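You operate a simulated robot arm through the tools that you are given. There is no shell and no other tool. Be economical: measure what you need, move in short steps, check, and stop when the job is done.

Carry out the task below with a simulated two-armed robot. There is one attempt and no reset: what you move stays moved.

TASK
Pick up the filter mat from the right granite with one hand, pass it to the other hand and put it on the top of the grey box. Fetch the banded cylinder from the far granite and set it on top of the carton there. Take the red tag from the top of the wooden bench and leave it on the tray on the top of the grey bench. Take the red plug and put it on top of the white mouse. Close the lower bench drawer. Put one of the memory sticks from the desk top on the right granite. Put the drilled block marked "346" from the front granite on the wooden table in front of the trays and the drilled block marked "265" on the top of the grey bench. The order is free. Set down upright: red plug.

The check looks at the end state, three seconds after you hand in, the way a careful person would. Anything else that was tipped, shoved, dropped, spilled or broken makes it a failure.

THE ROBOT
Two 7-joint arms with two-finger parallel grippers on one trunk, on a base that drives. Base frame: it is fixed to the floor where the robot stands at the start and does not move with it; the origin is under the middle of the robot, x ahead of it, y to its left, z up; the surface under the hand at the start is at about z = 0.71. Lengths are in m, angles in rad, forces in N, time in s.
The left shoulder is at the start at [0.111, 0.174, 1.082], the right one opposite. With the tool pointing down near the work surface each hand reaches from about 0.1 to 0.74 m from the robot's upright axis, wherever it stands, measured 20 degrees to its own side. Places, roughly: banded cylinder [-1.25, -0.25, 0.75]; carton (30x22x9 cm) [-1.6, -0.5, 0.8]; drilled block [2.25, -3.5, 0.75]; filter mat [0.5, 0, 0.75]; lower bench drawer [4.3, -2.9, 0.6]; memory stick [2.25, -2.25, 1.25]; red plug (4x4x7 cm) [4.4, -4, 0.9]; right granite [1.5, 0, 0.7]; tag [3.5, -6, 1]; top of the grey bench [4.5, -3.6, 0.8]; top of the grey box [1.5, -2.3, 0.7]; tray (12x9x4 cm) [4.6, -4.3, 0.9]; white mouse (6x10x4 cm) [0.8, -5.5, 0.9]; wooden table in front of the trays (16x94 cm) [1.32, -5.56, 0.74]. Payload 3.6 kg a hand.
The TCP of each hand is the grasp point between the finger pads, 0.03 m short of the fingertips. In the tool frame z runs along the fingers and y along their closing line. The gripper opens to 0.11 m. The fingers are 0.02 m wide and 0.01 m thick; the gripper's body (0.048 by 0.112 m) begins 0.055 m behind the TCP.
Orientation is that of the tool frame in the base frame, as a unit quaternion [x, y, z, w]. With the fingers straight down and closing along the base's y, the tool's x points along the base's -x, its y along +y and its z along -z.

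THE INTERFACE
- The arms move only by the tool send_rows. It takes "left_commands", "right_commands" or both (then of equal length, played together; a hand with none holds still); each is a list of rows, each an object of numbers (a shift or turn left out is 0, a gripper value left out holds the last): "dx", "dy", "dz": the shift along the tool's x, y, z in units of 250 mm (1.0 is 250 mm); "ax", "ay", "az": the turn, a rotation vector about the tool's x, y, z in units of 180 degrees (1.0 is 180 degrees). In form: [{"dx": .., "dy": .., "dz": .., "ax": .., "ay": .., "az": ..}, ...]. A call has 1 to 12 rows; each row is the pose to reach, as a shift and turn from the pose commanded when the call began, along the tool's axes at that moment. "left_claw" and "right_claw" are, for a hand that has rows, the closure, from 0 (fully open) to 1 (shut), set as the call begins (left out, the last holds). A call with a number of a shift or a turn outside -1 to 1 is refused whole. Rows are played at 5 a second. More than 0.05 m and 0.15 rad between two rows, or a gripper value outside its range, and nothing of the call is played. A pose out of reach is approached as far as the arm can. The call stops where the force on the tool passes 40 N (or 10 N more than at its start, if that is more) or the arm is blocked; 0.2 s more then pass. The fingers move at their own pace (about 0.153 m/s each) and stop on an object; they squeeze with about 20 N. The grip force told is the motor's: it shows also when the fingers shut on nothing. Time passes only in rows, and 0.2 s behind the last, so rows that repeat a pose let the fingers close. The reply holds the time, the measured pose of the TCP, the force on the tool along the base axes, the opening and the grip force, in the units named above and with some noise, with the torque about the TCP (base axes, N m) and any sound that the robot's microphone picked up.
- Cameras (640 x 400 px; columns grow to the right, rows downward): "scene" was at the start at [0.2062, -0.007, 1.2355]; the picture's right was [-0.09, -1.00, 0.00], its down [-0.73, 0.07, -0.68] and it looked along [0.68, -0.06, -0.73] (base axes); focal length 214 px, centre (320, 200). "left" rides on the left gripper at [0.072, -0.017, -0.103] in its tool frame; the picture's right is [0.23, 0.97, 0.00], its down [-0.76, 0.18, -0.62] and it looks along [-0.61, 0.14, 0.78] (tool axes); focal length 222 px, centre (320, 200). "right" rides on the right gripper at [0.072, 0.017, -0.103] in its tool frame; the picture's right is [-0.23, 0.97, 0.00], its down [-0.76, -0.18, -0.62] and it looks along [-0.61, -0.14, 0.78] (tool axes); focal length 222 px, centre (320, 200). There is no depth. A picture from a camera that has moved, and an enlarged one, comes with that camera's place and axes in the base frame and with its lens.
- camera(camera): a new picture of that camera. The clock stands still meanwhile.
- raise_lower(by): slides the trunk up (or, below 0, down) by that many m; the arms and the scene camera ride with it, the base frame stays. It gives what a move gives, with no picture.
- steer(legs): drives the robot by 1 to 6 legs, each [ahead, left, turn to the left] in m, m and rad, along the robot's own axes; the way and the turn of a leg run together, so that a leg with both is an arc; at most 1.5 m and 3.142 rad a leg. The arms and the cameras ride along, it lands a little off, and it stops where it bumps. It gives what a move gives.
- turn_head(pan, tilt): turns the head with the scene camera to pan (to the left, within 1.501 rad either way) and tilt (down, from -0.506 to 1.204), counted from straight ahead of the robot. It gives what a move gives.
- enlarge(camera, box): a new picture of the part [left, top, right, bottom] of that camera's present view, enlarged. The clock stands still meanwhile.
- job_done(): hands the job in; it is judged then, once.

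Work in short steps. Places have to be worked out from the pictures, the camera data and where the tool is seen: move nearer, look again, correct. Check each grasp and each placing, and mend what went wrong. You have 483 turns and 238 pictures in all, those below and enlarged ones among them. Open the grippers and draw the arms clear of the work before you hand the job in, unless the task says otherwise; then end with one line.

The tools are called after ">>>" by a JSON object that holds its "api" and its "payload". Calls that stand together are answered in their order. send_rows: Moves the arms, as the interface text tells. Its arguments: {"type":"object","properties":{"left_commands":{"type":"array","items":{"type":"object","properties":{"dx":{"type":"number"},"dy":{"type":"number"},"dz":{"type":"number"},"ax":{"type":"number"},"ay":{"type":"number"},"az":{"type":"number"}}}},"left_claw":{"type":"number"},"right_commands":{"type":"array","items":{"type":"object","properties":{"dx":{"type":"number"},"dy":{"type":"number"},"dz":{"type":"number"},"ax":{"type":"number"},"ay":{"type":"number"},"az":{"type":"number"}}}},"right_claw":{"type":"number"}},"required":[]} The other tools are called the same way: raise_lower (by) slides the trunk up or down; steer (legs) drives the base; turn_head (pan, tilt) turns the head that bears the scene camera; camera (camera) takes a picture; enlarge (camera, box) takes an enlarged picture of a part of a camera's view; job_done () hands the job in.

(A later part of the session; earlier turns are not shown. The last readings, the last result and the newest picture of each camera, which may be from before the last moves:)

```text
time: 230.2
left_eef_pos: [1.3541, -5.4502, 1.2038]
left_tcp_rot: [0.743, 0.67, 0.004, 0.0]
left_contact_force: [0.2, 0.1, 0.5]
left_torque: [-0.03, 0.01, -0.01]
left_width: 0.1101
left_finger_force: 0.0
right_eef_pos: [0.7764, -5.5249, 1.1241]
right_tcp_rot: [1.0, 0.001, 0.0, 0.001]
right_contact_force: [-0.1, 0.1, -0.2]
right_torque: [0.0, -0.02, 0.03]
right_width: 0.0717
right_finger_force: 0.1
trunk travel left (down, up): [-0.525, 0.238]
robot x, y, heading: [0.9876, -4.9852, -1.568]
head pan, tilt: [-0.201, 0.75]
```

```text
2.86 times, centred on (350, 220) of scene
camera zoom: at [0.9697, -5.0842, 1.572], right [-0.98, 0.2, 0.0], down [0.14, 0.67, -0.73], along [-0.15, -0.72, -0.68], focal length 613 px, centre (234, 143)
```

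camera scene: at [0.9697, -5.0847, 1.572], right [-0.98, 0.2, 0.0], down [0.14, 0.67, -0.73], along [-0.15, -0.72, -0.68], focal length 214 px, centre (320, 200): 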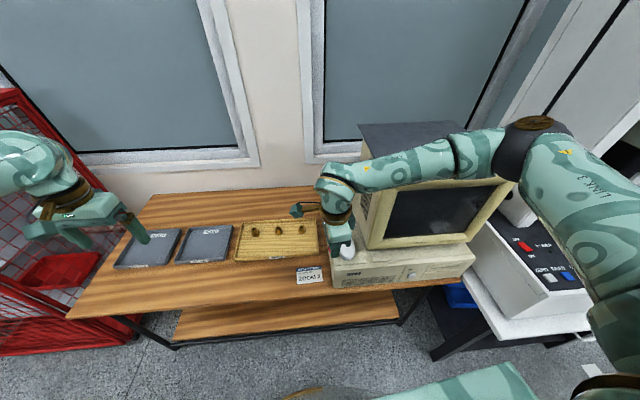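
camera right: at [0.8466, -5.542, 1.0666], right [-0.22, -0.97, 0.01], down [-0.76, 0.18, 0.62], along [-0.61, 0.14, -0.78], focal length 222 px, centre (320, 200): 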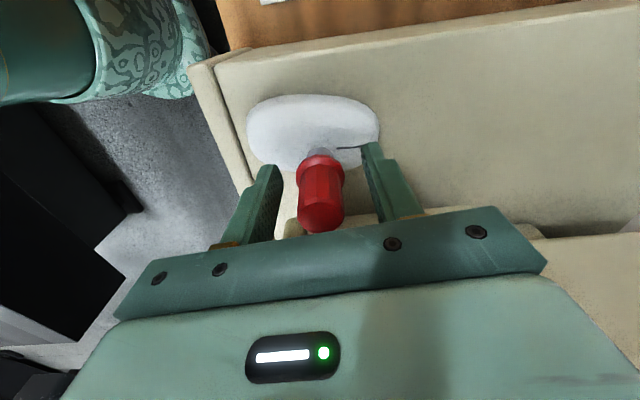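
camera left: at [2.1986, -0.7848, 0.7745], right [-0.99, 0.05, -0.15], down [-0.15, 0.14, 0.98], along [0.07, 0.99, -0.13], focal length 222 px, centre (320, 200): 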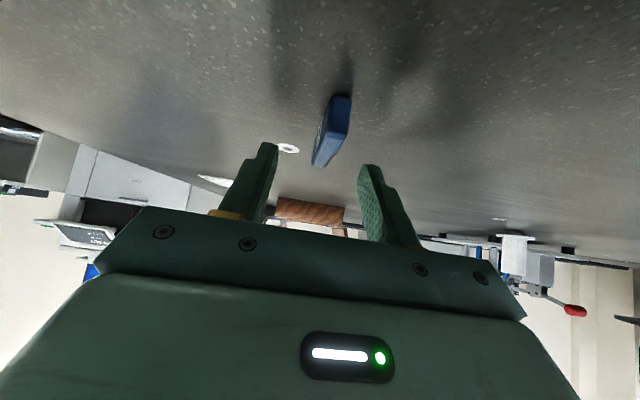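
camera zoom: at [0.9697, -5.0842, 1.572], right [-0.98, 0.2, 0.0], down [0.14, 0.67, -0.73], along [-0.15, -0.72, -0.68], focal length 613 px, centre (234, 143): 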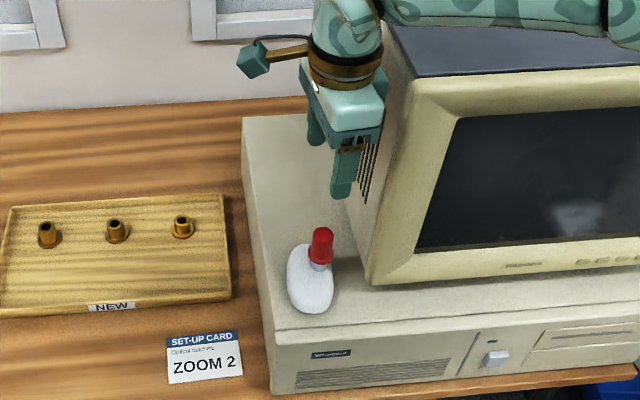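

The red plug stands upright on the mouse. I'll withdraw the right hand and restore its orientation, then drive east to the wooden bench with the tag.

>>> {"api": "send_rows", "payload": {"right_commands": [{"dy": -0.16, "az": -0.03}, {"dy": -0.32, "az": -0.07}, {"dy": -0.48, "az": -0.11}, {"dy": -0.62, "az": -0.155}, {"dy": -0.62, "az": -0.2}, {"dy": -0.62, "az": -0.245}, {"dy": -0.62, "az": -0.29}, {"dy": -0.62, "az": -0.335}, {"dy": -0.62, "az": -0.38}, {"dy": -0.62, "az": -0.425}, {"dy": -0.62, "az": -0.465}]}}

>>> {"api": "steer", "payload": {"legs": [[-0.1, 0, 0], [0, 1.4, 0], [0, 0.9, 0]]}}

>>> {"api": "turn_head", "payload": {"pan": 0.3, "tilt": 0.5}}

>>> {"api": "camera", "payload": {"camera": "scene"}}

```text
time: 232.6
left_eef_pos: [1.3536, -5.4507, 1.2038]
left_tcp_rot: [0.743, 0.67, 0.004, -0.001]
left_contact_force: [-0.3, 0.4, 0.4]
left_torque: [-0.01, 0.0, -0.01]
left_width: 0.1101
left_finger_force: 0.0
right_eef_pos: [0.7735, -5.3714, 1.1245]
right_tcp_rot: [0.742, 0.67, -0.002, 0.002]
right_contact_force: [0.3, 0.0, 1.2]
right_torque: [0.03, 0.03, 0.01]
right_width: 0.0717
right_finger_force: 0.1
trunk travel left (down, up): [-0.525, 0.238]
robot x, y, heading: [0.9852, -4.9822, -1.57]
head pan, tilt: [-0.201, 0.75]
```

```text
time: 244.8
left_eef_pos: [3.669, -5.3357, 1.2033]
left_tcp_rot: [0.743, 0.669, 0.005, -0.001]
left_contact_force: [-0.2, 0.1, 0.1]
left_torque: [-0.02, 0.0, 0.03]
left_width: 0.1101
left_finger_force: 0.1
right_eef_pos: [3.0899, -5.2551, 1.1238]
right_tcp_rot: [0.745, 0.667, -0.002, 0.002]
right_contact_force: [1.1, 0.4, 0.0]
right_torque: [0.01, 0.0, 0.04]
right_width: 0.0712
right_finger_force: 0.1
trunk travel left (down, up): [-0.525, 0.238]
robot x, y, heading: [3.3035, -4.8668, -1.576]
head pan, tilt: [-0.201, 0.75]
```

```text
time: 245.7
left_eef_pos: [3.6677, -5.3355, 1.2032]
left_tcp_rot: [0.743, 0.669, 0.004, -0.001]
left_contact_force: [0.0, 0.2, -0.3]
left_torque: [0.02, -0.02, -0.01]
left_width: 0.1102
left_finger_force: 0.0
right_eef_pos: [3.0894, -5.255, 1.1228]
right_tcp_rot: [0.744, 0.668, -0.001, 0.002]
right_contact_force: [-0.8, -0.2, 0.5]
right_torque: [-0.01, 0.0, 0.01]
right_width: 0.0716
right_finger_force: 0.2
trunk travel left (down, up): [-0.525, 0.238]
robot x, y, heading: [3.3022, -4.8657, -1.574]
head pan, tilt: [0.3, 0.499]
```

```text
124 pictures are left
camera scene: at [3.3283, -4.9744, 1.5939], right [-0.96, -0.29, 0.0], down [-0.14, 0.46, -0.88], along [0.26, -0.84, -0.48], focal length 214 px, centre (320, 200)
```

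scene: 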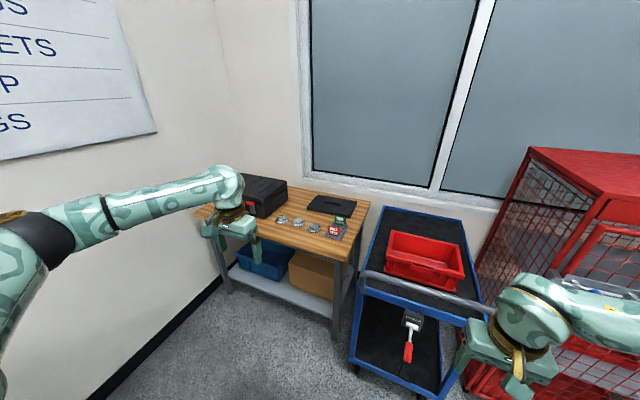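

The wooden bench with a red tag and a green tag is ahead. Zooming in.

>>> {"api": "enlarge", "payload": {"camera": "scene", "box": [240, 170, 390, 270]}}

```text
4.00 times, centred on (315, 220) of scene
camera zoom: at [3.3283, -4.9744, 1.5939], right [-0.96, -0.29, 0.0], down [-0.14, 0.46, -0.88], along [0.26, -0.84, -0.48], focal length 858 px, centre (340, 120)
```

zoom: 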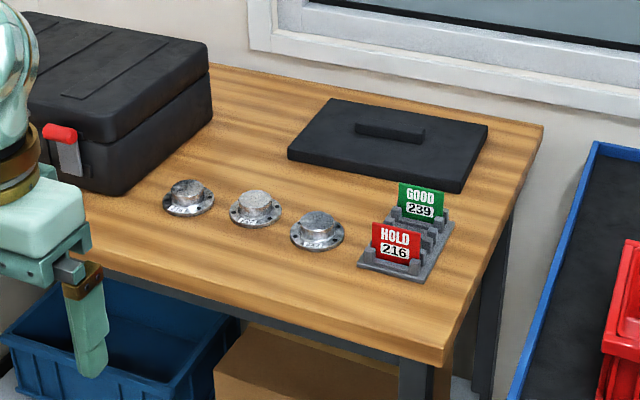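

The red tag "HOLD 216" stands in a small rack. I'll drive closer and view it with the left-hand camera.

>>> {"api": "steer", "payload": {"legs": [[0.35, 0.1, 0]]}}

>>> {"api": "turn_head", "payload": {"pan": 0.15, "tilt": 0.7}}

>>> {"api": "camera", "payload": {"camera": "scene"}}

>>> {"api": "camera", "payload": {"camera": "left"}}

```text
time: 248.0
left_eef_pos: [3.7734, -5.6735, 1.2044]
left_tcp_rot: [0.741, 0.671, 0.004, -0.002]
left_contact_force: [-0.6, 0.1, 0.8]
left_torque: [0.03, 0.03, -0.01]
left_width: 0.11
left_finger_force: 0.1
right_eef_pos: [3.1935, -5.595, 1.1239]
right_tcp_rot: [0.742, 0.67, -0.002, 0.002]
right_contact_force: [0.4, 0.4, -1.1]
right_torque: [0.03, -0.02, 0.02]
right_width: 0.0716
right_finger_force: 0.1
trunk travel left (down, up): [-0.525, 0.238]
robot x, y, heading: [3.4074, -5.2083, -1.565]
head pan, tilt: [0.3, 0.499]
```

```text
time: 248.7
left_eef_pos: [3.7741, -5.6741, 1.2042]
left_tcp_rot: [0.741, 0.671, 0.004, 0.0]
left_contact_force: [0.1, -0.2, -0.7]
left_torque: [-0.03, 0.02, 0.0]
left_width: 0.1099
left_finger_force: 0.0
right_eef_pos: [3.1927, -5.5964, 1.1235]
right_tcp_rot: [0.743, 0.67, -0.002, 0.002]
right_contact_force: [-0.3, -0.1, 0.4]
right_torque: [-0.01, -0.04, -0.01]
right_width: 0.0717
right_finger_force: 0.0
trunk travel left (down, up): [-0.525, 0.238]
robot x, y, heading: [3.4063, -5.2049, -1.57]
head pan, tilt: [0.15, 0.7]
```

```text
122 pictures are left
camera scene: at [3.4168, -5.3113, 1.5763], right [-0.99, -0.15, 0.0], down [-0.1, 0.64, -0.77], along [0.12, -0.76, -0.64], focal length 214 px, centre (320, 200)
```

scene: 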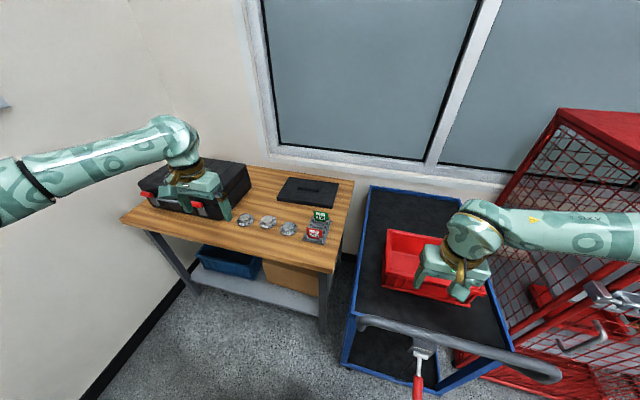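

```text
121 pictures are left
camera left: at [3.7627, -5.5995, 1.3078], right [0.99, 0.13, 0.01], down [0.1, -0.78, 0.62], along [0.09, -0.61, -0.79], focal length 222 px, centre (320, 200)
```

left: 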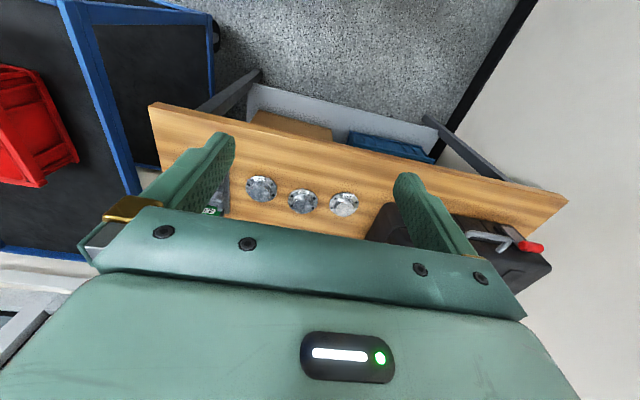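

>>> {"api": "enlarge", "payload": {"camera": "scene", "box": [280, 190, 360, 260]}}

```text
5.71 times, centred on (320, 225) of scene
camera zoom: at [3.4168, -5.3113, 1.5763], right [-0.99, -0.15, 0.0], down [-0.1, 0.64, -0.77], along [0.12, -0.76, -0.64], focal length 1226 px, centre (320, 57)
```

zoom: 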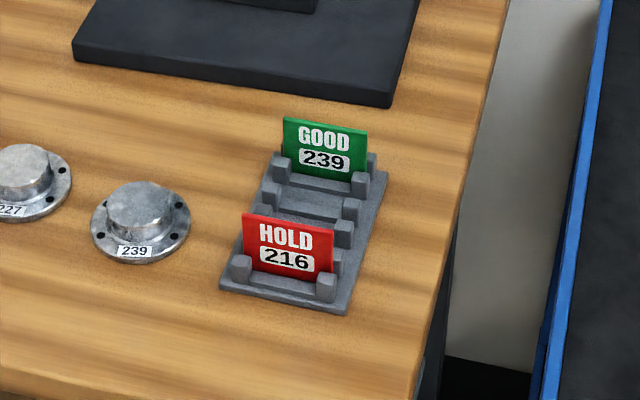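

The red card is centred at (3.541, -5.937), its top edge at z≈0.88, facing straight toward me. I'll drive a bit closer, keeping clear of the cart, and turn the left hand to pinch it front-to-back.

>>> {"api": "steer", "payload": {"legs": [[0.13, 0.1, 0]]}}

>>> {"api": "send_rows", "payload": {"left_commands": [{"az": 0.045}, {"az": 0.09}, {"az": 0.135}, {"az": 0.18}, {"az": 0.225}, {"az": 0.27}, {"az": 0.315}, {"az": 0.36}, {"az": 0.405}, {"az": 0.44}, {"az": 0.468}], "left_claw": 0.5}}

```text
time: 250.1
left_eef_pos: [3.8751, -5.8007, 1.2035]
left_tcp_rot: [0.74, 0.673, 0.004, -0.001]
left_contact_force: [0.5, 0.3, -0.5]
left_torque: [-0.01, -0.01, -0.05]
left_width: 0.1099
left_finger_force: 0.0
right_eef_pos: [3.2957, -5.7221, 1.1234]
right_tcp_rot: [0.741, 0.671, -0.002, 0.002]
right_contact_force: [-1.6, 0.4, 0.3]
right_torque: [0.04, -0.03, 0.01]
right_width: 0.0715
right_finger_force: 0.1
trunk travel left (down, up): [-0.525, 0.238]
robot x, y, heading: [3.5043, -5.3355, -1.562]
head pan, tilt: [0.15, 0.7]
```

```text
time: 252.5
left_eef_pos: [3.8759, -5.7991, 1.2037]
left_tcp_rot: [1.0, 0.001, 0.004, -0.004]
left_contact_force: [0.1, -0.3, -0.1]
left_torque: [0.0, 0.0, 0.01]
left_width: 0.0553
left_finger_force: 0.1
right_eef_pos: [3.2964, -5.7213, 1.1238]
right_tcp_rot: [0.741, 0.672, -0.003, 0.001]
right_contact_force: [0.6, 0.4, 0.5]
right_torque: [-0.02, 0.02, 0.01]
right_width: 0.0714
right_finger_force: 0.1
trunk travel left (down, up): [-0.525, 0.238]
robot x, y, heading: [3.5045, -5.3358, -1.566]
head pan, tilt: [0.15, 0.7]
```

>>> {"api": "send_rows", "payload": {"left_commands": [{"dx": -0.17, "dy": 0.07}, {"dx": -0.34, "dy": 0.14}, {"dx": -0.51, "dy": 0.21}, {"dx": -0.68, "dy": 0.276}, {"dx": -0.85, "dy": 0.34, "dz": 0.1}]}}

>>> {"api": "send_rows", "payload": {"left_commands": [{"dx": -0.15, "dy": 0.06, "dz": 0.1}, {"dx": -0.3, "dy": 0.13, "dz": 0.25}, {"dx": -0.49, "dy": 0.21, "dz": 0.4}, {"dx": -0.49, "dy": 0.21, "dz": 0.58}, {"dx": -0.49, "dy": 0.21, "dz": 0.68}]}}

>>> {"api": "camera", "payload": {"camera": "left"}}

>>> {"api": "camera", "payload": {"camera": "scene"}}

```text
refused: row 5 steps farther than a row can; nothing moved
```

```text
refused: row 2 steps farther than a row can; nothing moved
```

```text
119 pictures are left
camera left: at [3.9471, -5.7818, 1.3077], right [0.23, -0.97, 0.0], down [-0.77, -0.18, 0.62], along [-0.6, -0.14, -0.79], focal length 222 px, centre (320, 200)
```

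left: 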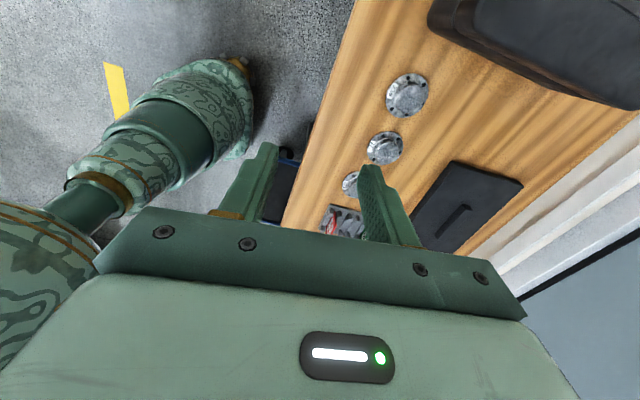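

```text
118 pictures are left
camera scene: at [3.5182, -5.4375, 1.5763], right [-0.99, -0.16, 0.0], down [-0.1, 0.64, -0.76], along [0.12, -0.76, -0.64], focal length 214 px, centre (320, 200)
```

scene: 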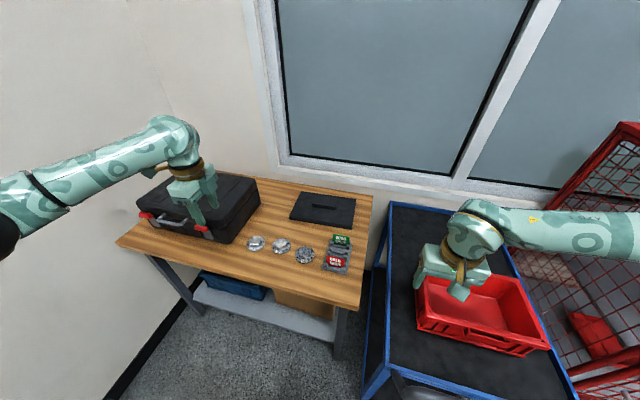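

The steps were too big, so I'll resend with smaller ones.

>>> {"api": "send_rows", "payload": {"left_commands": [{"dx": -0.15, "dy": 0.062}, {"dx": -0.3, "dy": 0.123}, {"dx": -0.45, "dy": 0.185}, {"dx": -0.6, "dy": 0.247}, {"dx": -0.75, "dy": 0.309}, {"dx": -0.9, "dy": 0.37}]}}

>>> {"api": "send_rows", "payload": {"left_commands": [{"dx": -0.12, "dy": 0.05, "dz": 0.1}, {"dx": -0.24, "dy": 0.1, "dz": 0.2}, {"dx": -0.36, "dy": 0.14, "dz": 0.3}, {"dx": -0.44, "dy": 0.182, "dz": 0.4}, {"dx": -0.44, "dy": 0.182, "dz": 0.55}, {"dx": -0.44, "dy": 0.182, "dz": 0.7}]}}

>>> {"api": "camera", "payload": {"camera": "left"}}

>>> {"api": "enlarge", "payload": {"camera": "scene", "box": [270, 180, 400, 290]}}

```text
time: 253.9
left_eef_pos: [3.6486, -5.8948, 1.2009]
left_tcp_rot: [1.0, 0.004, 0.004, -0.003]
left_contact_force: [-0.7, -0.2, 0.2]
left_torque: [0.02, -0.03, -0.01]
left_width: 0.0548
left_finger_force: 0.0
right_eef_pos: [3.2953, -5.7236, 1.1238]
right_tcp_rot: [0.741, 0.671, 0.0, 0.002]
right_contact_force: [0.4, -0.4, 0.2]
right_torque: [0.03, -0.04, 0.02]
right_width: 0.0714
right_finger_force: 0.1
trunk travel left (down, up): [-0.525, 0.238]
robot x, y, heading: [3.5085, -5.3344, -1.564]
head pan, tilt: [0.15, 0.7]
```

```text
time: 255.3
left_eef_pos: [3.56, -5.9074, 1.0602]
left_tcp_rot: [1.0, 0.001, 0.004, -0.003]
left_contact_force: [0.2, -0.1, -0.3]
left_torque: [-0.01, 0.01, 0.01]
left_width: 0.0552
left_finger_force: 0.1
left hand out of reach, approached as far as the arm can: row 3, 4, 5, 6
right_eef_pos: [3.2957, -5.7209, 1.1239]
right_tcp_rot: [0.741, 0.671, -0.001, 0.003]
right_contact_force: [0.4, -0.4, 0.2]
right_torque: [0.02, -0.02, -0.01]
right_width: 0.0717
right_finger_force: 0.0
trunk travel left (down, up): [-0.525, 0.238]
robot x, y, heading: [3.5017, -5.3336, -1.566]
head pan, tilt: [0.15, 0.7]
```

```text
117 pictures are left
camera left: at [3.6307, -5.8901, 1.1637], right [0.23, -0.97, 0.0], down [-0.77, -0.18, 0.62], along [-0.6, -0.14, -0.79], focal length 222 px, centre (320, 200)
```

left: 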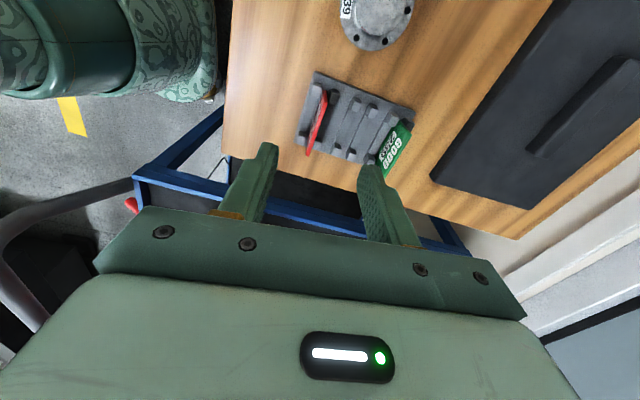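

```text
3.64 times, centred on (335, 235) of scene
camera zoom: at [3.5164, -5.4371, 1.5763], right [-0.99, -0.16, 0.0], down [-0.1, 0.64, -0.76], along [0.12, -0.76, -0.64], focal length 780 px, centre (266, 73)
```

zoom: 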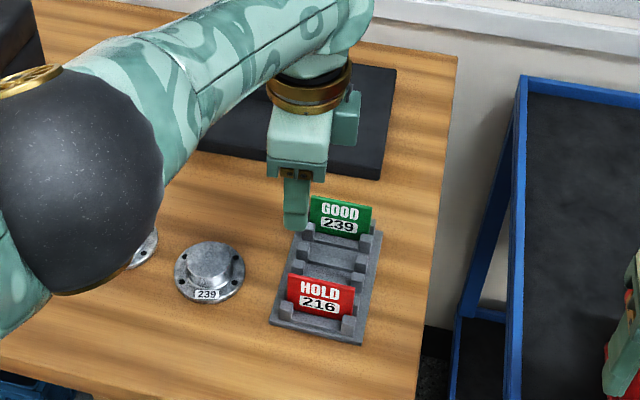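

Refined: the card's top is at z≈0.922, at (3.544, -5.906). I'll descend to TCP z≈0.93.

>>> {"api": "send_rows", "payload": {"left_commands": [{"dx": -0.03, "dz": 0.12}, {"dx": -0.064, "dy": -0.006, "dz": 0.24}, {"dx": -0.064, "dy": -0.006, "dz": 0.38}, {"dx": -0.064, "dy": -0.006, "dz": 0.52}]}}

>>> {"api": "camera", "payload": {"camera": "left"}}

>>> {"api": "enlarge", "payload": {"camera": "scene", "box": [270, 180, 400, 290]}}

```text
time: 256.3
left_eef_pos: [3.5775, -5.8683, 0.951]
left_tcp_rot: [1.0, 0.001, 0.003, -0.002]
left_contact_force: [-0.3, -0.5, -0.9]
left_torque: [-0.02, -0.02, 0.0]
left_width: 0.0549
left_finger_force: 0.1
left hand out of reach, approached as far as the arm can: row 1, 2, 3, 4
right_eef_pos: [3.2953, -5.7219, 1.1232]
right_tcp_rot: [0.741, 0.671, -0.001, 0.003]
right_contact_force: [-0.9, 0.5, 0.6]
right_torque: [0.02, -0.02, -0.05]
right_width: 0.0717
right_finger_force: 0.1
trunk travel left (down, up): [-0.525, 0.238]
robot x, y, heading: [3.5052, -5.3312, -1.562]
head pan, tilt: [0.15, 0.7]
```

```text
115 pictures are left
camera left: at [3.6482, -5.8506, 1.0553], right [0.23, -0.97, 0.0], down [-0.77, -0.18, 0.62], along [-0.6, -0.14, -0.79], focal length 222 px, centre (320, 200)
```

left: 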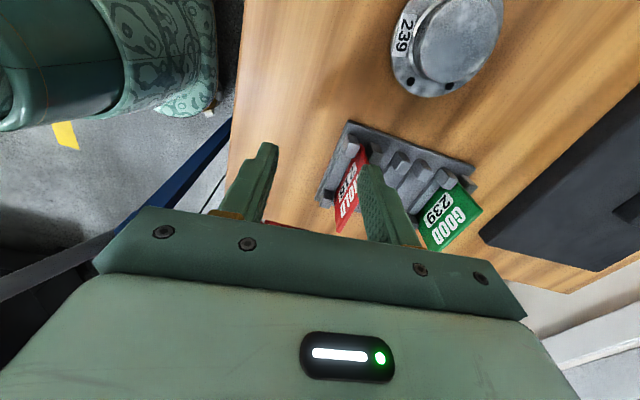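

```text
3.64 times, centred on (335, 235) of scene
camera zoom: at [3.5169, -5.4372, 1.5763], right [-0.99, -0.16, 0.0], down [-0.1, 0.64, -0.76], along [0.12, -0.76, -0.64], focal length 780 px, centre (266, 73)
```

zoom: 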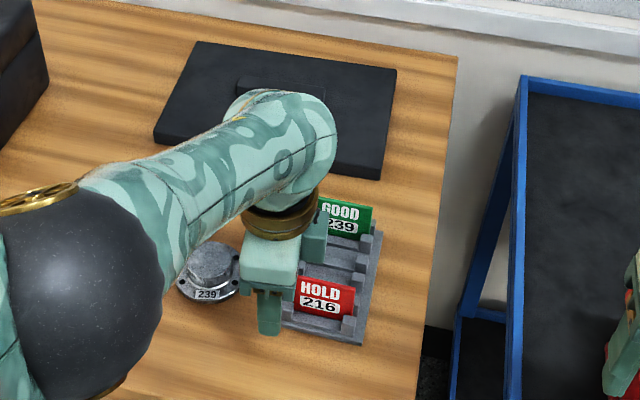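

The arm runs out of reach when low. I'll go back up, drive 4 cm nearer, and lower with the trunk instead.

>>> {"api": "send_rows", "payload": {"left_commands": [{"dz": -0.15}, {"dz": -0.3}, {"dz": -0.44}, {"dx": -0.126, "dz": -0.44}]}}

>>> {"api": "steer", "payload": {"legs": [[0.04, 0, 0]]}}

>>> {"api": "camera", "payload": {"camera": "left"}}

```text
time: 257.3
left_eef_pos: [3.5281, -5.8926, 1.0582]
left_tcp_rot: [1.0, 0.001, 0.005, -0.004]
left_contact_force: [-0.3, -0.6, 0.3]
left_torque: [0.02, -0.01, -0.03]
left_width: 0.0552
left_finger_force: 0.1
left hand out of reach, approached as far as the arm can: row 1, 2, 3, 4
right_eef_pos: [3.2947, -5.7222, 1.1243]
right_tcp_rot: [0.741, 0.671, -0.001, 0.002]
right_contact_force: [1.2, -0.3, -0.2]
right_torque: [-0.03, -0.01, -0.04]
right_width: 0.0713
right_finger_force: 0.1
trunk travel left (down, up): [-0.525, 0.238]
robot x, y, heading: [3.5037, -5.3367, -1.565]
head pan, tilt: [0.15, 0.7]
```

```text
time: 258.2
left_eef_pos: [3.5293, -5.9302, 1.0578]
left_tcp_rot: [1.0, 0.001, 0.003, -0.002]
left_contact_force: [1.3, 1.0, 0.2]
left_torque: [-0.01, 0.02, 0.01]
left_width: 0.0551
left_finger_force: 0.0
right_eef_pos: [3.2958, -5.759, 1.1256]
right_tcp_rot: [0.741, 0.671, -0.002, 0.003]
right_contact_force: [0.4, 0.4, -0.8]
right_torque: [-0.02, -0.06, 0.0]
right_width: 0.0715
right_finger_force: 0.0
trunk travel left (down, up): [-0.525, 0.238]
robot x, y, heading: [3.5051, -5.3743, -1.56]
head pan, tilt: [0.15, 0.7]
```

```text
113 pictures are left
camera left: at [3.6012, -5.9134, 1.1621], right [0.23, -0.97, 0.0], down [-0.77, -0.18, 0.62], along [-0.6, -0.14, -0.79], focal length 222 px, centre (320, 200)
```

left: 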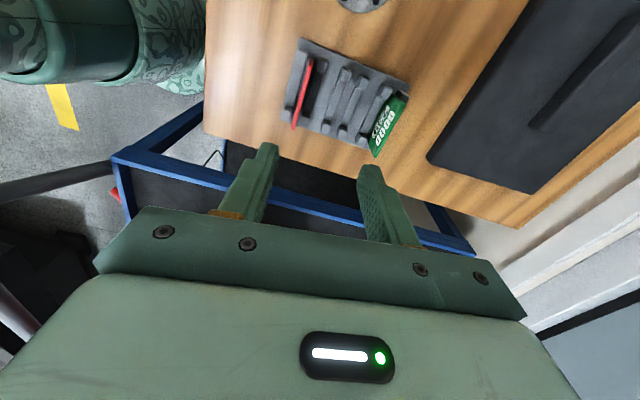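

The card is at (3.546, -5.909). I'll align and then lower the trunk by 0.12.

>>> {"api": "send_rows", "payload": {"left_commands": [{"dx": 0.034, "dy": -0.042}, {"dx": 0.068, "dy": -0.084}, {"dx": 0.068, "dy": -0.084}]}}

>>> {"api": "raise_lower", "payload": {"by": -0.08}}

>>> {"api": "camera", "payload": {"camera": "left"}}

>>> {"api": "enlarge", "payload": {"camera": "scene", "box": [270, 180, 400, 290]}}

```text
time: 259.0
left_eef_pos: [3.5364, -5.9341, 1.0512]
left_tcp_rot: [1.0, 0.002, 0.004, -0.004]
left_contact_force: [0.6, -0.3, 0.3]
left_torque: [0.01, 0.02, 0.01]
left_width: 0.0551
left_finger_force: 0.0
left hand out of reach, approached as far as the arm can: row 1, 2, 3
right_eef_pos: [3.296, -5.762, 1.1243]
right_tcp_rot: [0.742, 0.671, -0.001, 0.003]
right_contact_force: [0.0, 0.3, 0.1]
right_torque: [-0.03, -0.01, -0.01]
right_width: 0.0714
right_finger_force: 0.1
trunk travel left (down, up): [-0.525, 0.238]
robot x, y, heading: [3.5071, -5.3755, -1.567]
head pan, tilt: [0.15, 0.7]
```

```text
time: 260.2
left_eef_pos: [3.5362, -5.9355, 0.9585]
left_tcp_rot: [1.0, 0.002, 0.004, -0.019]
left_contact_force: [-0.1, -0.4, -0.1]
left_torque: [-0.02, 0.0, 0.01]
left_width: 0.0549
left_finger_force: 0.0
right_eef_pos: [3.2956, -5.7618, 1.045]
right_tcp_rot: [0.741, 0.671, -0.001, 0.003]
right_contact_force: [0.9, 0.4, -0.4]
right_torque: [-0.02, -0.04, 0.01]
right_width: 0.0715
right_finger_force: 0.1
trunk travel left (down, up): [-0.445, 0.318]
robot x, y, heading: [3.5009, -5.3746, -1.565]
head pan, tilt: [0.15, 0.7]
```

```text
112 pictures are left
camera left: at [3.6067, -5.9196, 1.0628], right [0.23, -0.97, -0.03], down [-0.77, -0.2, 0.61], along [-0.6, -0.12, -0.79], focal length 222 px, centre (320, 200)
```

left: 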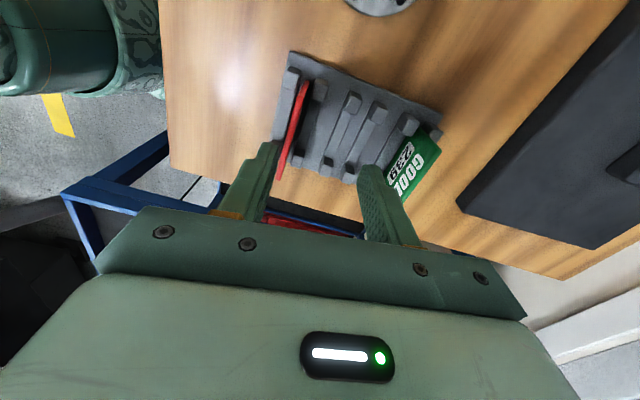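

```text
3.64 times, centred on (335, 235) of scene
camera zoom: at [3.5185, -5.49, 1.496], right [-0.99, -0.16, 0.0], down [-0.1, 0.64, -0.76], along [0.12, -0.76, -0.64], focal length 780 px, centre (266, 73)
```

zoom: 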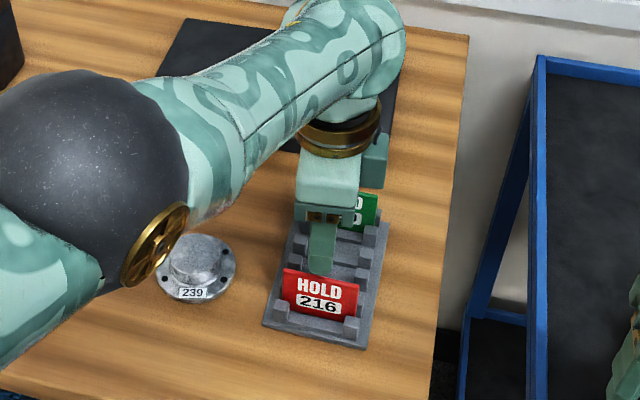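

The left wrist is at its limit in this pose and its front finger hovers right over the card. I'll raise at once and use the right hand, which turns well in that direction.

>>> {"api": "raise_lower", "payload": {"by": 0.2}}

>>> {"api": "send_rows", "payload": {"left_commands": [{"dx": 0.1, "dy": -0.12}, {"dx": 0.2, "dy": -0.24}, {"dx": 0.3, "dy": -0.36}, {"dx": 0.4, "dy": -0.48}, {"dx": 0.5, "dy": -0.6}, {"dx": 0.6, "dy": -0.72}]}}

>>> {"api": "steer", "payload": {"legs": [[-0.04, 0.18, 0]]}}

>>> {"api": "send_rows", "payload": {"right_commands": [{"az": 0.044}, {"az": 0.088}, {"az": 0.132}, {"az": 0.176}, {"az": 0.22}, {"az": 0.264}, {"az": 0.308}, {"az": 0.352}, {"az": 0.396}, {"az": 0.44}, {"az": 0.468}], "right_claw": 0.5}}

>>> {"api": "camera", "payload": {"camera": "scene"}}

>>> {"api": "camera", "payload": {"camera": "right"}}

```text
time: 262.4
left_eef_pos: [3.5359, -5.9343, 1.1795]
left_tcp_rot: [1.0, 0.002, 0.004, 0.001]
left_contact_force: [-0.3, -0.1, 0.1]
left_torque: [0.0, -0.04, 0.01]
left_width: 0.0549
left_finger_force: 0.1
right_eef_pos: [3.2961, -5.763, 1.2439]
right_tcp_rot: [0.741, 0.672, -0.002, 0.003]
right_contact_force: [-0.2, 0.0, 0.0]
right_torque: [0.02, -0.01, -0.01]
right_width: 0.0713
right_finger_force: 0.0
trunk travel left (down, up): [-0.645, 0.118]
robot x, y, heading: [3.5049, -5.3713, -1.558]
head pan, tilt: [0.15, 0.7]
```

```text
time: 263.8
left_eef_pos: [3.6353, -5.9286, 1.0909]
left_tcp_rot: [1.0, 0.003, 0.005, 0.001]
left_contact_force: [1.1, 0.5, -0.4]
left_torque: [0.01, -0.06, -0.01]
left_width: 0.0548
left_finger_force: 0.1
left hand out of reach, approached as far as the arm can: row 1, 2, 3, 4, 5, 6
right_eef_pos: [3.2965, -5.7628, 1.2432]
right_tcp_rot: [0.741, 0.671, -0.003, 0.002]
right_contact_force: [0.1, 0.6, 0.2]
right_torque: [0.01, 0.01, -0.03]
right_width: 0.0713
right_finger_force: 0.1
trunk travel left (down, up): [-0.645, 0.118]
robot x, y, heading: [3.5092, -5.3731, -1.567]
head pan, tilt: [0.15, 0.7]
```

```text
time: 265.3
left_eef_pos: [3.8146, -5.8873, 1.0919]
left_tcp_rot: [1.0, 0.0, 0.004, 0.001]
left_contact_force: [0.3, 0.4, 1.2]
left_torque: [-0.03, 0.04, 0.01]
left_width: 0.0548
left_finger_force: 0.1
right_eef_pos: [3.4779, -5.7202, 1.2437]
right_tcp_rot: [0.743, 0.669, -0.002, 0.002]
right_contact_force: [-0.1, -0.2, 0.5]
right_torque: [0.0, -0.02, 0.0]
right_width: 0.0716
right_finger_force: 0.0
trunk travel left (down, up): [-0.645, 0.118]
robot x, y, heading: [3.6865, -5.3303, -1.563]
head pan, tilt: [0.15, 0.7]
```

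```text
time: 267.7
left_eef_pos: [3.8148, -5.888, 1.0917]
left_tcp_rot: [1.0, 0.0, 0.004, 0.001]
left_contact_force: [-0.3, -0.5, 0.2]
left_torque: [0.02, -0.04, -0.01]
left_width: 0.0549
left_finger_force: 0.0
right_eef_pos: [3.4772, -5.7194, 1.2447]
right_tcp_rot: [1.0, -0.003, 0.0, 0.003]
right_contact_force: [-0.7, 0.0, -0.3]
right_torque: [0.02, 0.01, 0.0]
right_width: 0.055
right_finger_force: 0.1
trunk travel left (down, up): [-0.645, 0.118]
robot x, y, heading: [3.6858, -5.3318, -1.565]
head pan, tilt: [0.15, 0.7]
```

```text
110 pictures are left
camera scene: at [3.7013, -5.4278, 1.6966], right [-0.99, -0.15, 0.0], down [-0.1, 0.64, -0.76], along [0.12, -0.76, -0.64], focal length 214 px, centre (320, 200)
```

scene: 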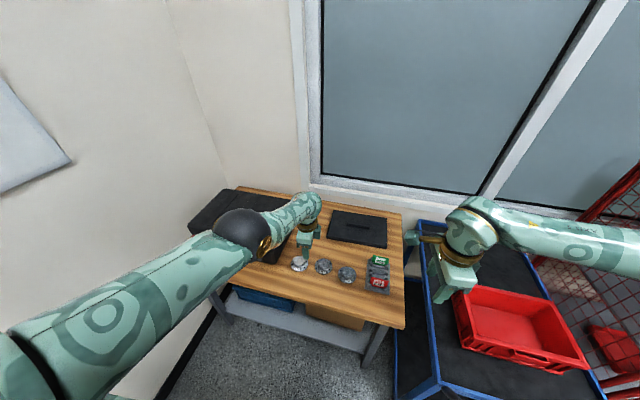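

```text
109 pictures are left
camera right: at [3.5493, -5.7359, 1.3486], right [-0.23, -0.97, 0.0], down [-0.76, 0.18, 0.62], along [-0.61, 0.14, -0.78], focal length 222 px, centre (320, 200)
```

right: 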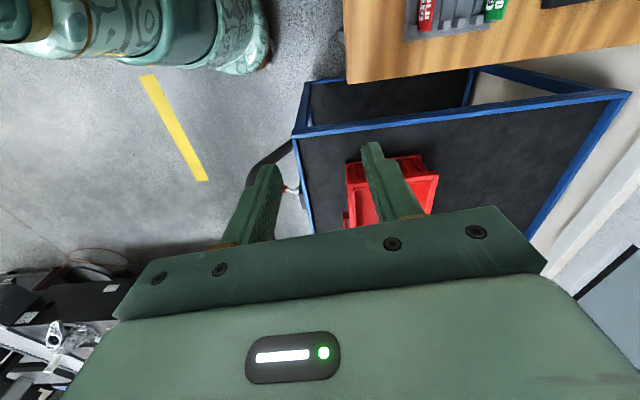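

The left arm is in an awkward low-elbow pose. I'll lift and unwind it back to its natural orientation first.

>>> {"api": "send_rows", "payload": {"left_commands": [{"dz": -0.06, "az": -0.044}, {"dz": -0.12, "az": -0.088}, {"dz": -0.18, "az": -0.132}, {"dz": -0.24, "az": -0.176}, {"dz": -0.3, "az": -0.22}, {"dz": -0.36, "dy": -0.08, "az": -0.264}, {"dz": -0.4, "dy": -0.18, "az": -0.308}, {"dz": -0.4, "dy": -0.3, "az": -0.352}, {"dz": -0.4, "dy": -0.42, "az": -0.396}, {"dz": -0.4, "dy": -0.54, "az": -0.44}, {"dz": -0.4, "dy": -0.66, "az": -0.468}]}}

>>> {"api": "camera", "payload": {"camera": "scene"}}

```text
time: 270.1
left_eef_pos: [3.7646, -5.8858, 1.1211]
left_tcp_rot: [0.741, 0.672, 0.004, 0.004]
left_contact_force: [0.1, 0.0, -0.2]
left_torque: [0.0, 0.01, 0.0]
left_width: 0.0551
left_finger_force: 0.0
left hand out of reach, approached as far as the arm can: row 1, 2, 3, 4, 5, 6, 7, 8, 9, 10, 11
right_eef_pos: [3.4776, -5.7195, 1.2438]
right_tcp_rot: [1.0, -0.002, 0.0, 0.002]
right_contact_force: [0.5, -0.2, -0.4]
right_torque: [0.01, 0.0, -0.01]
right_width: 0.0548
right_finger_force: 0.1
trunk travel left (down, up): [-0.645, 0.118]
robot x, y, heading: [3.6889, -5.3329, -1.57]
head pan, tilt: [0.15, 0.7]
```

```text
108 pictures are left
camera scene: at [3.7014, -5.4278, 1.6966], right [-0.99, -0.15, 0.0], down [-0.1, 0.64, -0.76], along [0.12, -0.76, -0.64], focal length 214 px, centre (320, 200)
```

scene: 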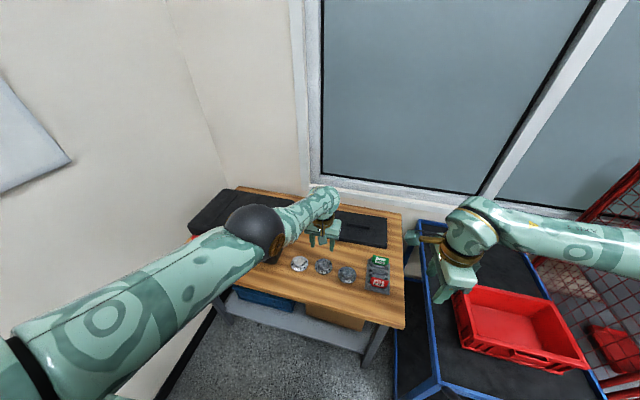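

>>> {"api": "send_rows", "payload": {"left_commands": [{"dx": 0.1, "dz": -0.05}, {"dx": 0.22, "dz": -0.1}, {"dx": 0.34, "dz": -0.15}, {"dx": 0.46, "dz": -0.2}, {"dx": 0.58, "dz": -0.25}, {"dx": 0.7, "dz": -0.3}]}}

>>> {"api": "camera", "payload": {"camera": "scene"}}

```text
time: 271.5
left_eef_pos: [3.7146, -5.8729, 1.1317]
left_tcp_rot: [0.741, 0.671, 0.004, 0.004]
left_contact_force: [0.1, 0.9, -0.4]
left_torque: [0.03, 0.0, 0.01]
left_width: 0.0548
left_finger_force: 0.1
left hand out of reach, approached as far as the arm can: row 1, 2, 3, 4, 5, 6
right_eef_pos: [3.477, -5.7189, 1.2416]
right_tcp_rot: [1.0, -0.002, 0.001, 0.003]
right_contact_force: [-0.3, -0.1, 0.2]
right_torque: [0.0, -0.01, -0.01]
right_width: 0.0551
right_finger_force: 0.0
trunk travel left (down, up): [-0.645, 0.118]
robot x, y, heading: [3.688, -5.3333, -1.563]
head pan, tilt: [0.15, 0.7]
```

```text
107 pictures are left
camera scene: at [3.7009, -5.4277, 1.6966], right [-0.99, -0.15, 0.0], down [-0.1, 0.64, -0.76], along [0.12, -0.76, -0.64], focal length 214 px, centre (320, 200)
```

scene: 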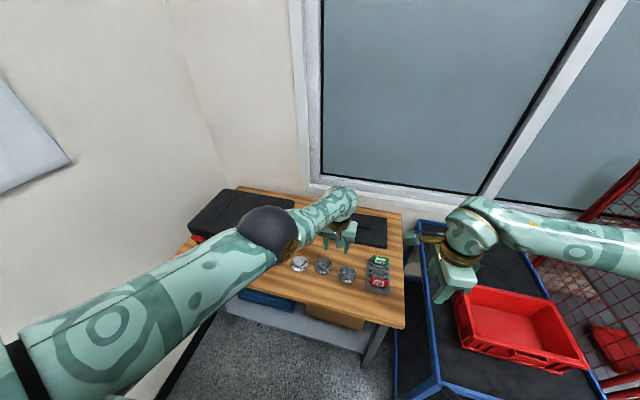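

I'll back the robot out into free space and unwind the left arm there.

>>> {"api": "steer", "payload": {"legs": [[-0.5, 0, 0]]}}

>>> {"api": "send_rows", "payload": {"left_commands": [{"dy": 0.15, "dz": -0.05}, {"dy": 0.3, "dz": -0.1}, {"dy": 0.45, "dz": -0.15}, {"dy": 0.6, "dz": -0.2}, {"dy": 0.75, "dz": -0.25}, {"dy": 0.9, "dz": -0.3}]}}

>>> {"api": "camera", "payload": {"camera": "scene"}}

```text
time: 274.4
left_eef_pos: [3.711, -5.3732, 1.1328]
left_tcp_rot: [0.743, 0.669, 0.002, 0.003]
left_contact_force: [-1.4, 0.9, -1.0]
left_torque: [-0.02, -0.03, 0.01]
left_width: 0.0552
left_finger_force: 0.0
right_eef_pos: [3.4757, -5.2186, 1.2423]
right_tcp_rot: [1.0, -0.005, 0.0, 0.003]
right_contact_force: [-0.8, -1.3, -0.7]
right_torque: [-0.02, -0.02, 0.02]
right_width: 0.055
right_finger_force: 0.0
trunk travel left (down, up): [-0.645, 0.118]
robot x, y, heading: [3.6869, -4.8346, -1.574]
head pan, tilt: [0.15, 0.7]
```

```text
time: 275.8
left_eef_pos: [3.9388, -5.4383, 1.2001]
left_tcp_rot: [0.744, 0.668, 0.003, 0.002]
left_contact_force: [0.5, -0.7, 0.6]
left_torque: [0.04, 0.01, -0.01]
left_width: 0.055
left_finger_force: 0.0
left hand out of reach, approached as far as the arm can: row 1, 2, 3, 4, 5, 6
right_eef_pos: [3.4769, -5.2172, 1.2442]
right_tcp_rot: [1.0, -0.005, 0.001, 0.003]
right_contact_force: [0.7, 0.6, -0.9]
right_torque: [0.0, -0.05, 0.01]
right_width: 0.0551
right_finger_force: 0.0
trunk travel left (down, up): [-0.645, 0.118]
robot x, y, heading: [3.6896, -4.8351, -1.572]
head pan, tilt: [0.15, 0.7]
```

```text
106 pictures are left
camera scene: at [3.7023, -4.9283, 1.6966], right [-0.99, -0.15, 0.0], down [-0.1, 0.64, -0.76], along [0.11, -0.76, -0.64], focal length 214 px, centre (320, 200)
```

scene: 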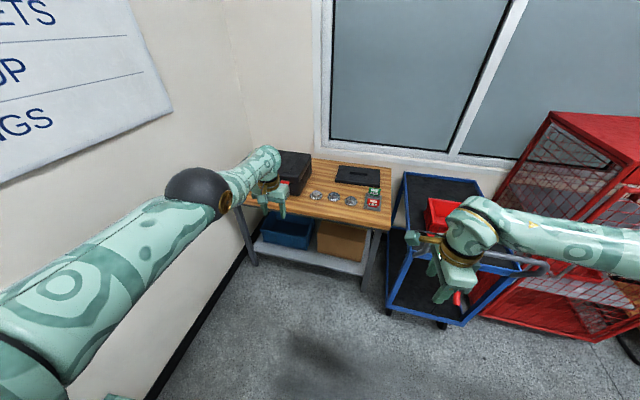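

>>> {"api": "send_rows", "payload": {"left_commands": [{"dx": 0.12, "dz": -0.06}, {"dx": 0.25, "dz": -0.12}, {"dx": 0.38, "dz": -0.18}, {"dx": 0.5, "dz": -0.24}, {"dx": 0.62, "dz": -0.3}, {"dx": 0.74, "dz": -0.3}]}}

>>> {"api": "camera", "payload": {"camera": "scene"}}

```text
time: 277.2
left_eef_pos: [3.9596, -5.4463, 1.2434]
left_tcp_rot: [0.743, 0.669, 0.003, 0.004]
left_contact_force: [0.9, 0.7, 0.0]
left_torque: [0.02, 0.01, 0.0]
left_width: 0.055
left_finger_force: 0.0
left hand out of reach, approached as far as the arm can: row 1, 2, 3, 4, 5, 6
right_eef_pos: [3.4752, -5.2185, 1.2447]
right_tcp_rot: [1.0, -0.004, 0.0, 0.003]
right_contact_force: [0.1, -0.7, 0.1]
right_torque: [0.0, 0.01, -0.02]
right_width: 0.0548
right_finger_force: 0.2
trunk travel left (down, up): [-0.645, 0.118]
robot x, y, heading: [3.6877, -4.833, -1.576]
head pan, tilt: [0.15, 0.7]
```

```text
105 pictures are left
camera scene: at [3.7003, -4.9286, 1.6966], right [-0.99, -0.15, 0.0], down [-0.09, 0.64, -0.76], along [0.11, -0.76, -0.64], focal length 214 px, centre (320, 200)
```

scene: 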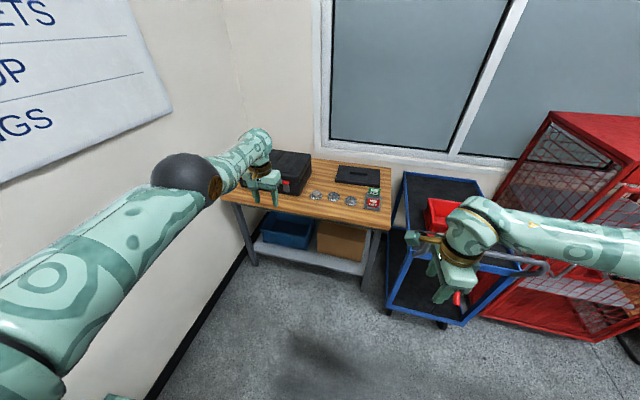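

The arm unwinds when moving up and left, so I'll continue in that direction.

>>> {"api": "send_rows", "payload": {"left_commands": [{"dz": -0.15}, {"dz": -0.3}, {"dz": -0.45}, {"dz": -0.6}, {"dz": -0.6, "dx": 0.15}, {"dz": -0.6, "dx": 0.3}, {"dz": -0.6, "dx": 0.45}, {"dz": -0.6, "dx": 0.6}]}}

>>> {"api": "camera", "payload": {"camera": "scene"}}

```text
time: 279.0
left_eef_pos: [3.9867, -5.4493, 1.4139]
left_tcp_rot: [0.743, 0.669, 0.002, 0.004]
left_contact_force: [0.9, 0.0, -0.3]
left_torque: [0.01, -0.03, 0.0]
left_width: 0.0549
left_finger_force: 0.0
left hand out of reach, approached as far as the arm can: row 1, 2, 3, 4, 5, 6, 7, 8
right_eef_pos: [3.4756, -5.2189, 1.2452]
right_tcp_rot: [1.0, -0.003, -0.001, 0.002]
right_contact_force: [0.0, -0.4, -0.4]
right_torque: [-0.01, 0.01, -0.01]
right_width: 0.055
right_finger_force: 0.0
trunk travel left (down, up): [-0.645, 0.118]
robot x, y, heading: [3.6872, -4.8313, -1.574]
head pan, tilt: [0.15, 0.7]
```

```text
104 pictures are left
camera scene: at [3.7012, -4.9286, 1.6966], right [-0.99, -0.15, 0.0], down [-0.1, 0.64, -0.76], along [0.11, -0.76, -0.64], focal length 214 px, centre (320, 200)
```

scene: 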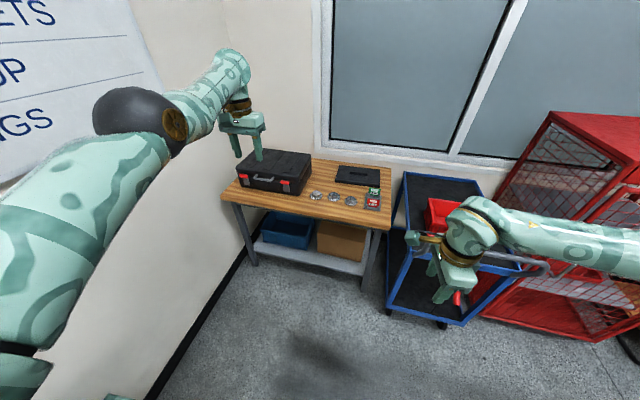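

>>> {"api": "send_rows", "payload": {"left_commands": [{"az": -0.045}, {"az": -0.09}, {"az": -0.135}, {"az": -0.18}, {"az": -0.225}, {"az": -0.27}, {"az": -0.315}, {"az": -0.36}]}}

>>> {"api": "send_rows", "payload": {"left_commands": [{"dx": 0.12, "dy": -0.06, "dz": 0.1}, {"dx": 0.24, "dy": -0.12, "dz": 0.2}, {"dx": 0.36, "dy": -0.18, "dz": 0.3}, {"dx": 0.48, "dy": -0.24, "dz": 0.4}]}}

>>> {"api": "camera", "payload": {"camera": "scene"}}

```text
time: 280.8
left_eef_pos: [3.9808, -5.4507, 1.4129]
left_tcp_rot: [0.268, 0.963, 0.0, 0.004]
left_contact_force: [-0.5, -0.1, -0.2]
left_torque: [0.0, -0.02, 0.02]
left_width: 0.0551
left_finger_force: 0.0
left hand out of reach, approached as far as the arm can: row 7
right_eef_pos: [3.4746, -5.2183, 1.2423]
right_tcp_rot: [1.0, -0.005, 0.0, 0.003]
right_contact_force: [0.6, 0.0, 0.2]
right_torque: [0.0, -0.01, 0.01]
right_width: 0.055
right_finger_force: 0.1
trunk travel left (down, up): [-0.645, 0.118]
robot x, y, heading: [3.6877, -4.8296, -1.571]
head pan, tilt: [0.15, 0.7]
```

```text
time: 281.8
left_eef_pos: [3.8475, -5.4484, 1.3129]
left_tcp_rot: [0.27, 0.963, 0.001, 0.005]
left_contact_force: [0.8, -0.2, -0.4]
left_torque: [0.04, -0.03, 0.03]
left_width: 0.0549
left_finger_force: 0.0
left hand out of reach, approached as far as the arm can: row 1, 2, 3, 4
right_eef_pos: [3.4744, -5.2188, 1.2443]
right_tcp_rot: [1.0, -0.004, 0.001, 0.003]
right_contact_force: [-0.1, 0.2, -0.5]
right_torque: [0.01, -0.01, 0.02]
right_width: 0.0552
right_finger_force: 0.1
trunk travel left (down, up): [-0.645, 0.118]
robot x, y, heading: [3.6904, -4.8327, -1.574]
head pan, tilt: [0.15, 0.7]
```

```text
103 pictures are left
camera scene: at [3.699, -4.9287, 1.6966], right [-0.99, -0.15, 0.0], down [-0.09, 0.64, -0.76], along [0.11, -0.76, -0.64], focal length 214 px, centre (320, 200)
```

scene: 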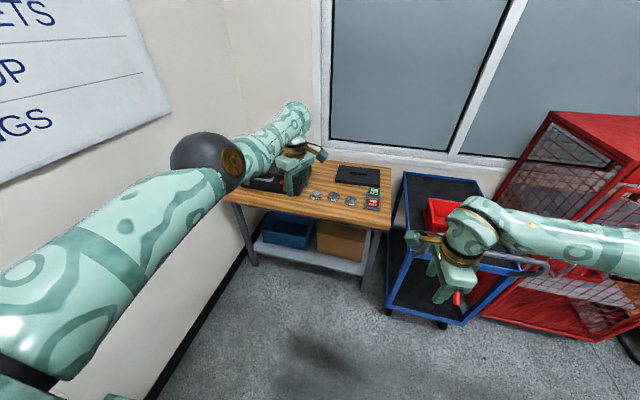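

>>> {"api": "send_rows", "payload": {"left_commands": [{"dz": 0.15}, {"dz": 0.3}, {"dz": 0.45}, {"dz": 0.6}, {"dz": 0.75}, {"dz": 0.9}]}}

>>> {"api": "send_rows", "payload": {"left_commands": [{"ay": -0.04}, {"ay": -0.08}, {"ay": -0.12}, {"ay": -0.16}, {"ay": -0.2}]}}

>>> {"api": "camera", "payload": {"camera": "scene"}}

```text
time: 283.2
left_eef_pos: [3.8662, -5.4074, 1.1132]
left_tcp_rot: [0.269, 0.963, -0.001, 0.004]
left_contact_force: [-1.1, -0.5, -0.3]
left_torque: [-0.01, 0.02, -0.02]
left_width: 0.055
left_finger_force: 0.0
left hand out of reach, approached as far as the arm can: row 1, 2, 3, 4, 5, 6
right_eef_pos: [3.476, -5.219, 1.2445]
right_tcp_rot: [1.0, -0.005, 0.0, 0.002]
right_contact_force: [-0.5, 0.1, -0.1]
right_torque: [-0.01, 0.01, 0.03]
right_width: 0.055
right_finger_force: 0.0
trunk travel left (down, up): [-0.645, 0.118]
robot x, y, heading: [3.6877, -4.8314, -1.568]
head pan, tilt: [0.15, 0.7]
```

```text
time: 284.4
left_eef_pos: [3.8616, -5.4216, 1.1067]
left_tcp_rot: [0.256, 0.914, -0.082, 0.303]
left_contact_force: [-0.7, 0.4, 0.1]
left_torque: [0.01, -0.02, 0.0]
left_width: 0.0553
left_finger_force: 0.1
left hand out of reach, approached as far as the arm can: row 1, 2, 3, 4, 5
right_eef_pos: [3.4754, -5.2182, 1.2442]
right_tcp_rot: [1.0, -0.005, 0.0, 0.002]
right_contact_force: [-0.6, 0.3, -0.1]
right_torque: [0.02, 0.02, -0.04]
right_width: 0.0551
right_finger_force: 0.2
trunk travel left (down, up): [-0.645, 0.118]
robot x, y, heading: [3.6857, -4.8338, -1.57]
head pan, tilt: [0.15, 0.7]
```

```text
102 pictures are left
camera scene: at [3.7002, -4.9282, 1.6966], right [-0.99, -0.15, 0.0], down [-0.09, 0.64, -0.76], along [0.11, -0.76, -0.64], focal length 214 px, centre (320, 200)
```

scene: 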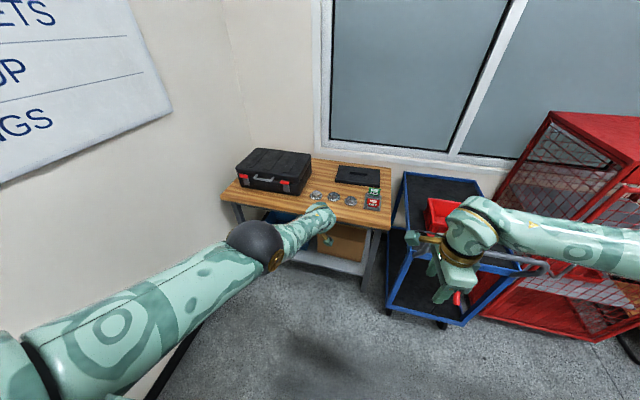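

>>> {"api": "send_rows", "payload": {"left_commands": [{"dy": 0.137, "dz": -0.075}, {"dy": 0.274, "dz": -0.15}, {"dy": 0.41, "dz": -0.225}, {"dy": 0.55, "dz": -0.3}, {"dy": 0.69, "dz": -0.37}, {"dy": 0.82, "dz": -0.45}, {"dx": 0.04, "dy": 0.96, "dz": -0.52}]}}

>>> {"api": "camera", "payload": {"camera": "scene"}}

```text
time: 286.0
left_eef_pos: [3.7901, -5.3682, 1.0693]
left_tcp_rot: [0.255, 0.914, -0.082, 0.304]
left_contact_force: [0.0, -0.1, 0.1]
left_torque: [0.02, 0.03, 0.0]
left_width: 0.0549
left_finger_force: 0.0
left hand out of reach, approached as far as the arm can: row 1, 2, 3, 4, 5, 6, 7
right_eef_pos: [3.475, -5.2176, 1.244]
right_tcp_rot: [1.0, -0.004, 0.002, 0.002]
right_contact_force: [-1.3, 0.1, 0.2]
right_torque: [0.0, -0.01, -0.04]
right_width: 0.055
right_finger_force: 0.1
trunk travel left (down, up): [-0.645, 0.118]
robot x, y, heading: [3.6887, -4.8335, -1.572]
head pan, tilt: [0.15, 0.7]
```

```text
101 pictures are left
camera scene: at [3.6982, -4.9272, 1.6967], right [-0.99, -0.15, 0.0], down [-0.09, 0.64, -0.77], along [0.11, -0.76, -0.64], focal length 214 px, centre (320, 200)
```

scene: 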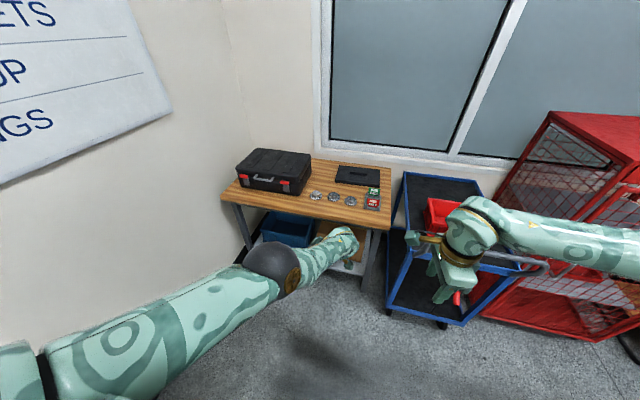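

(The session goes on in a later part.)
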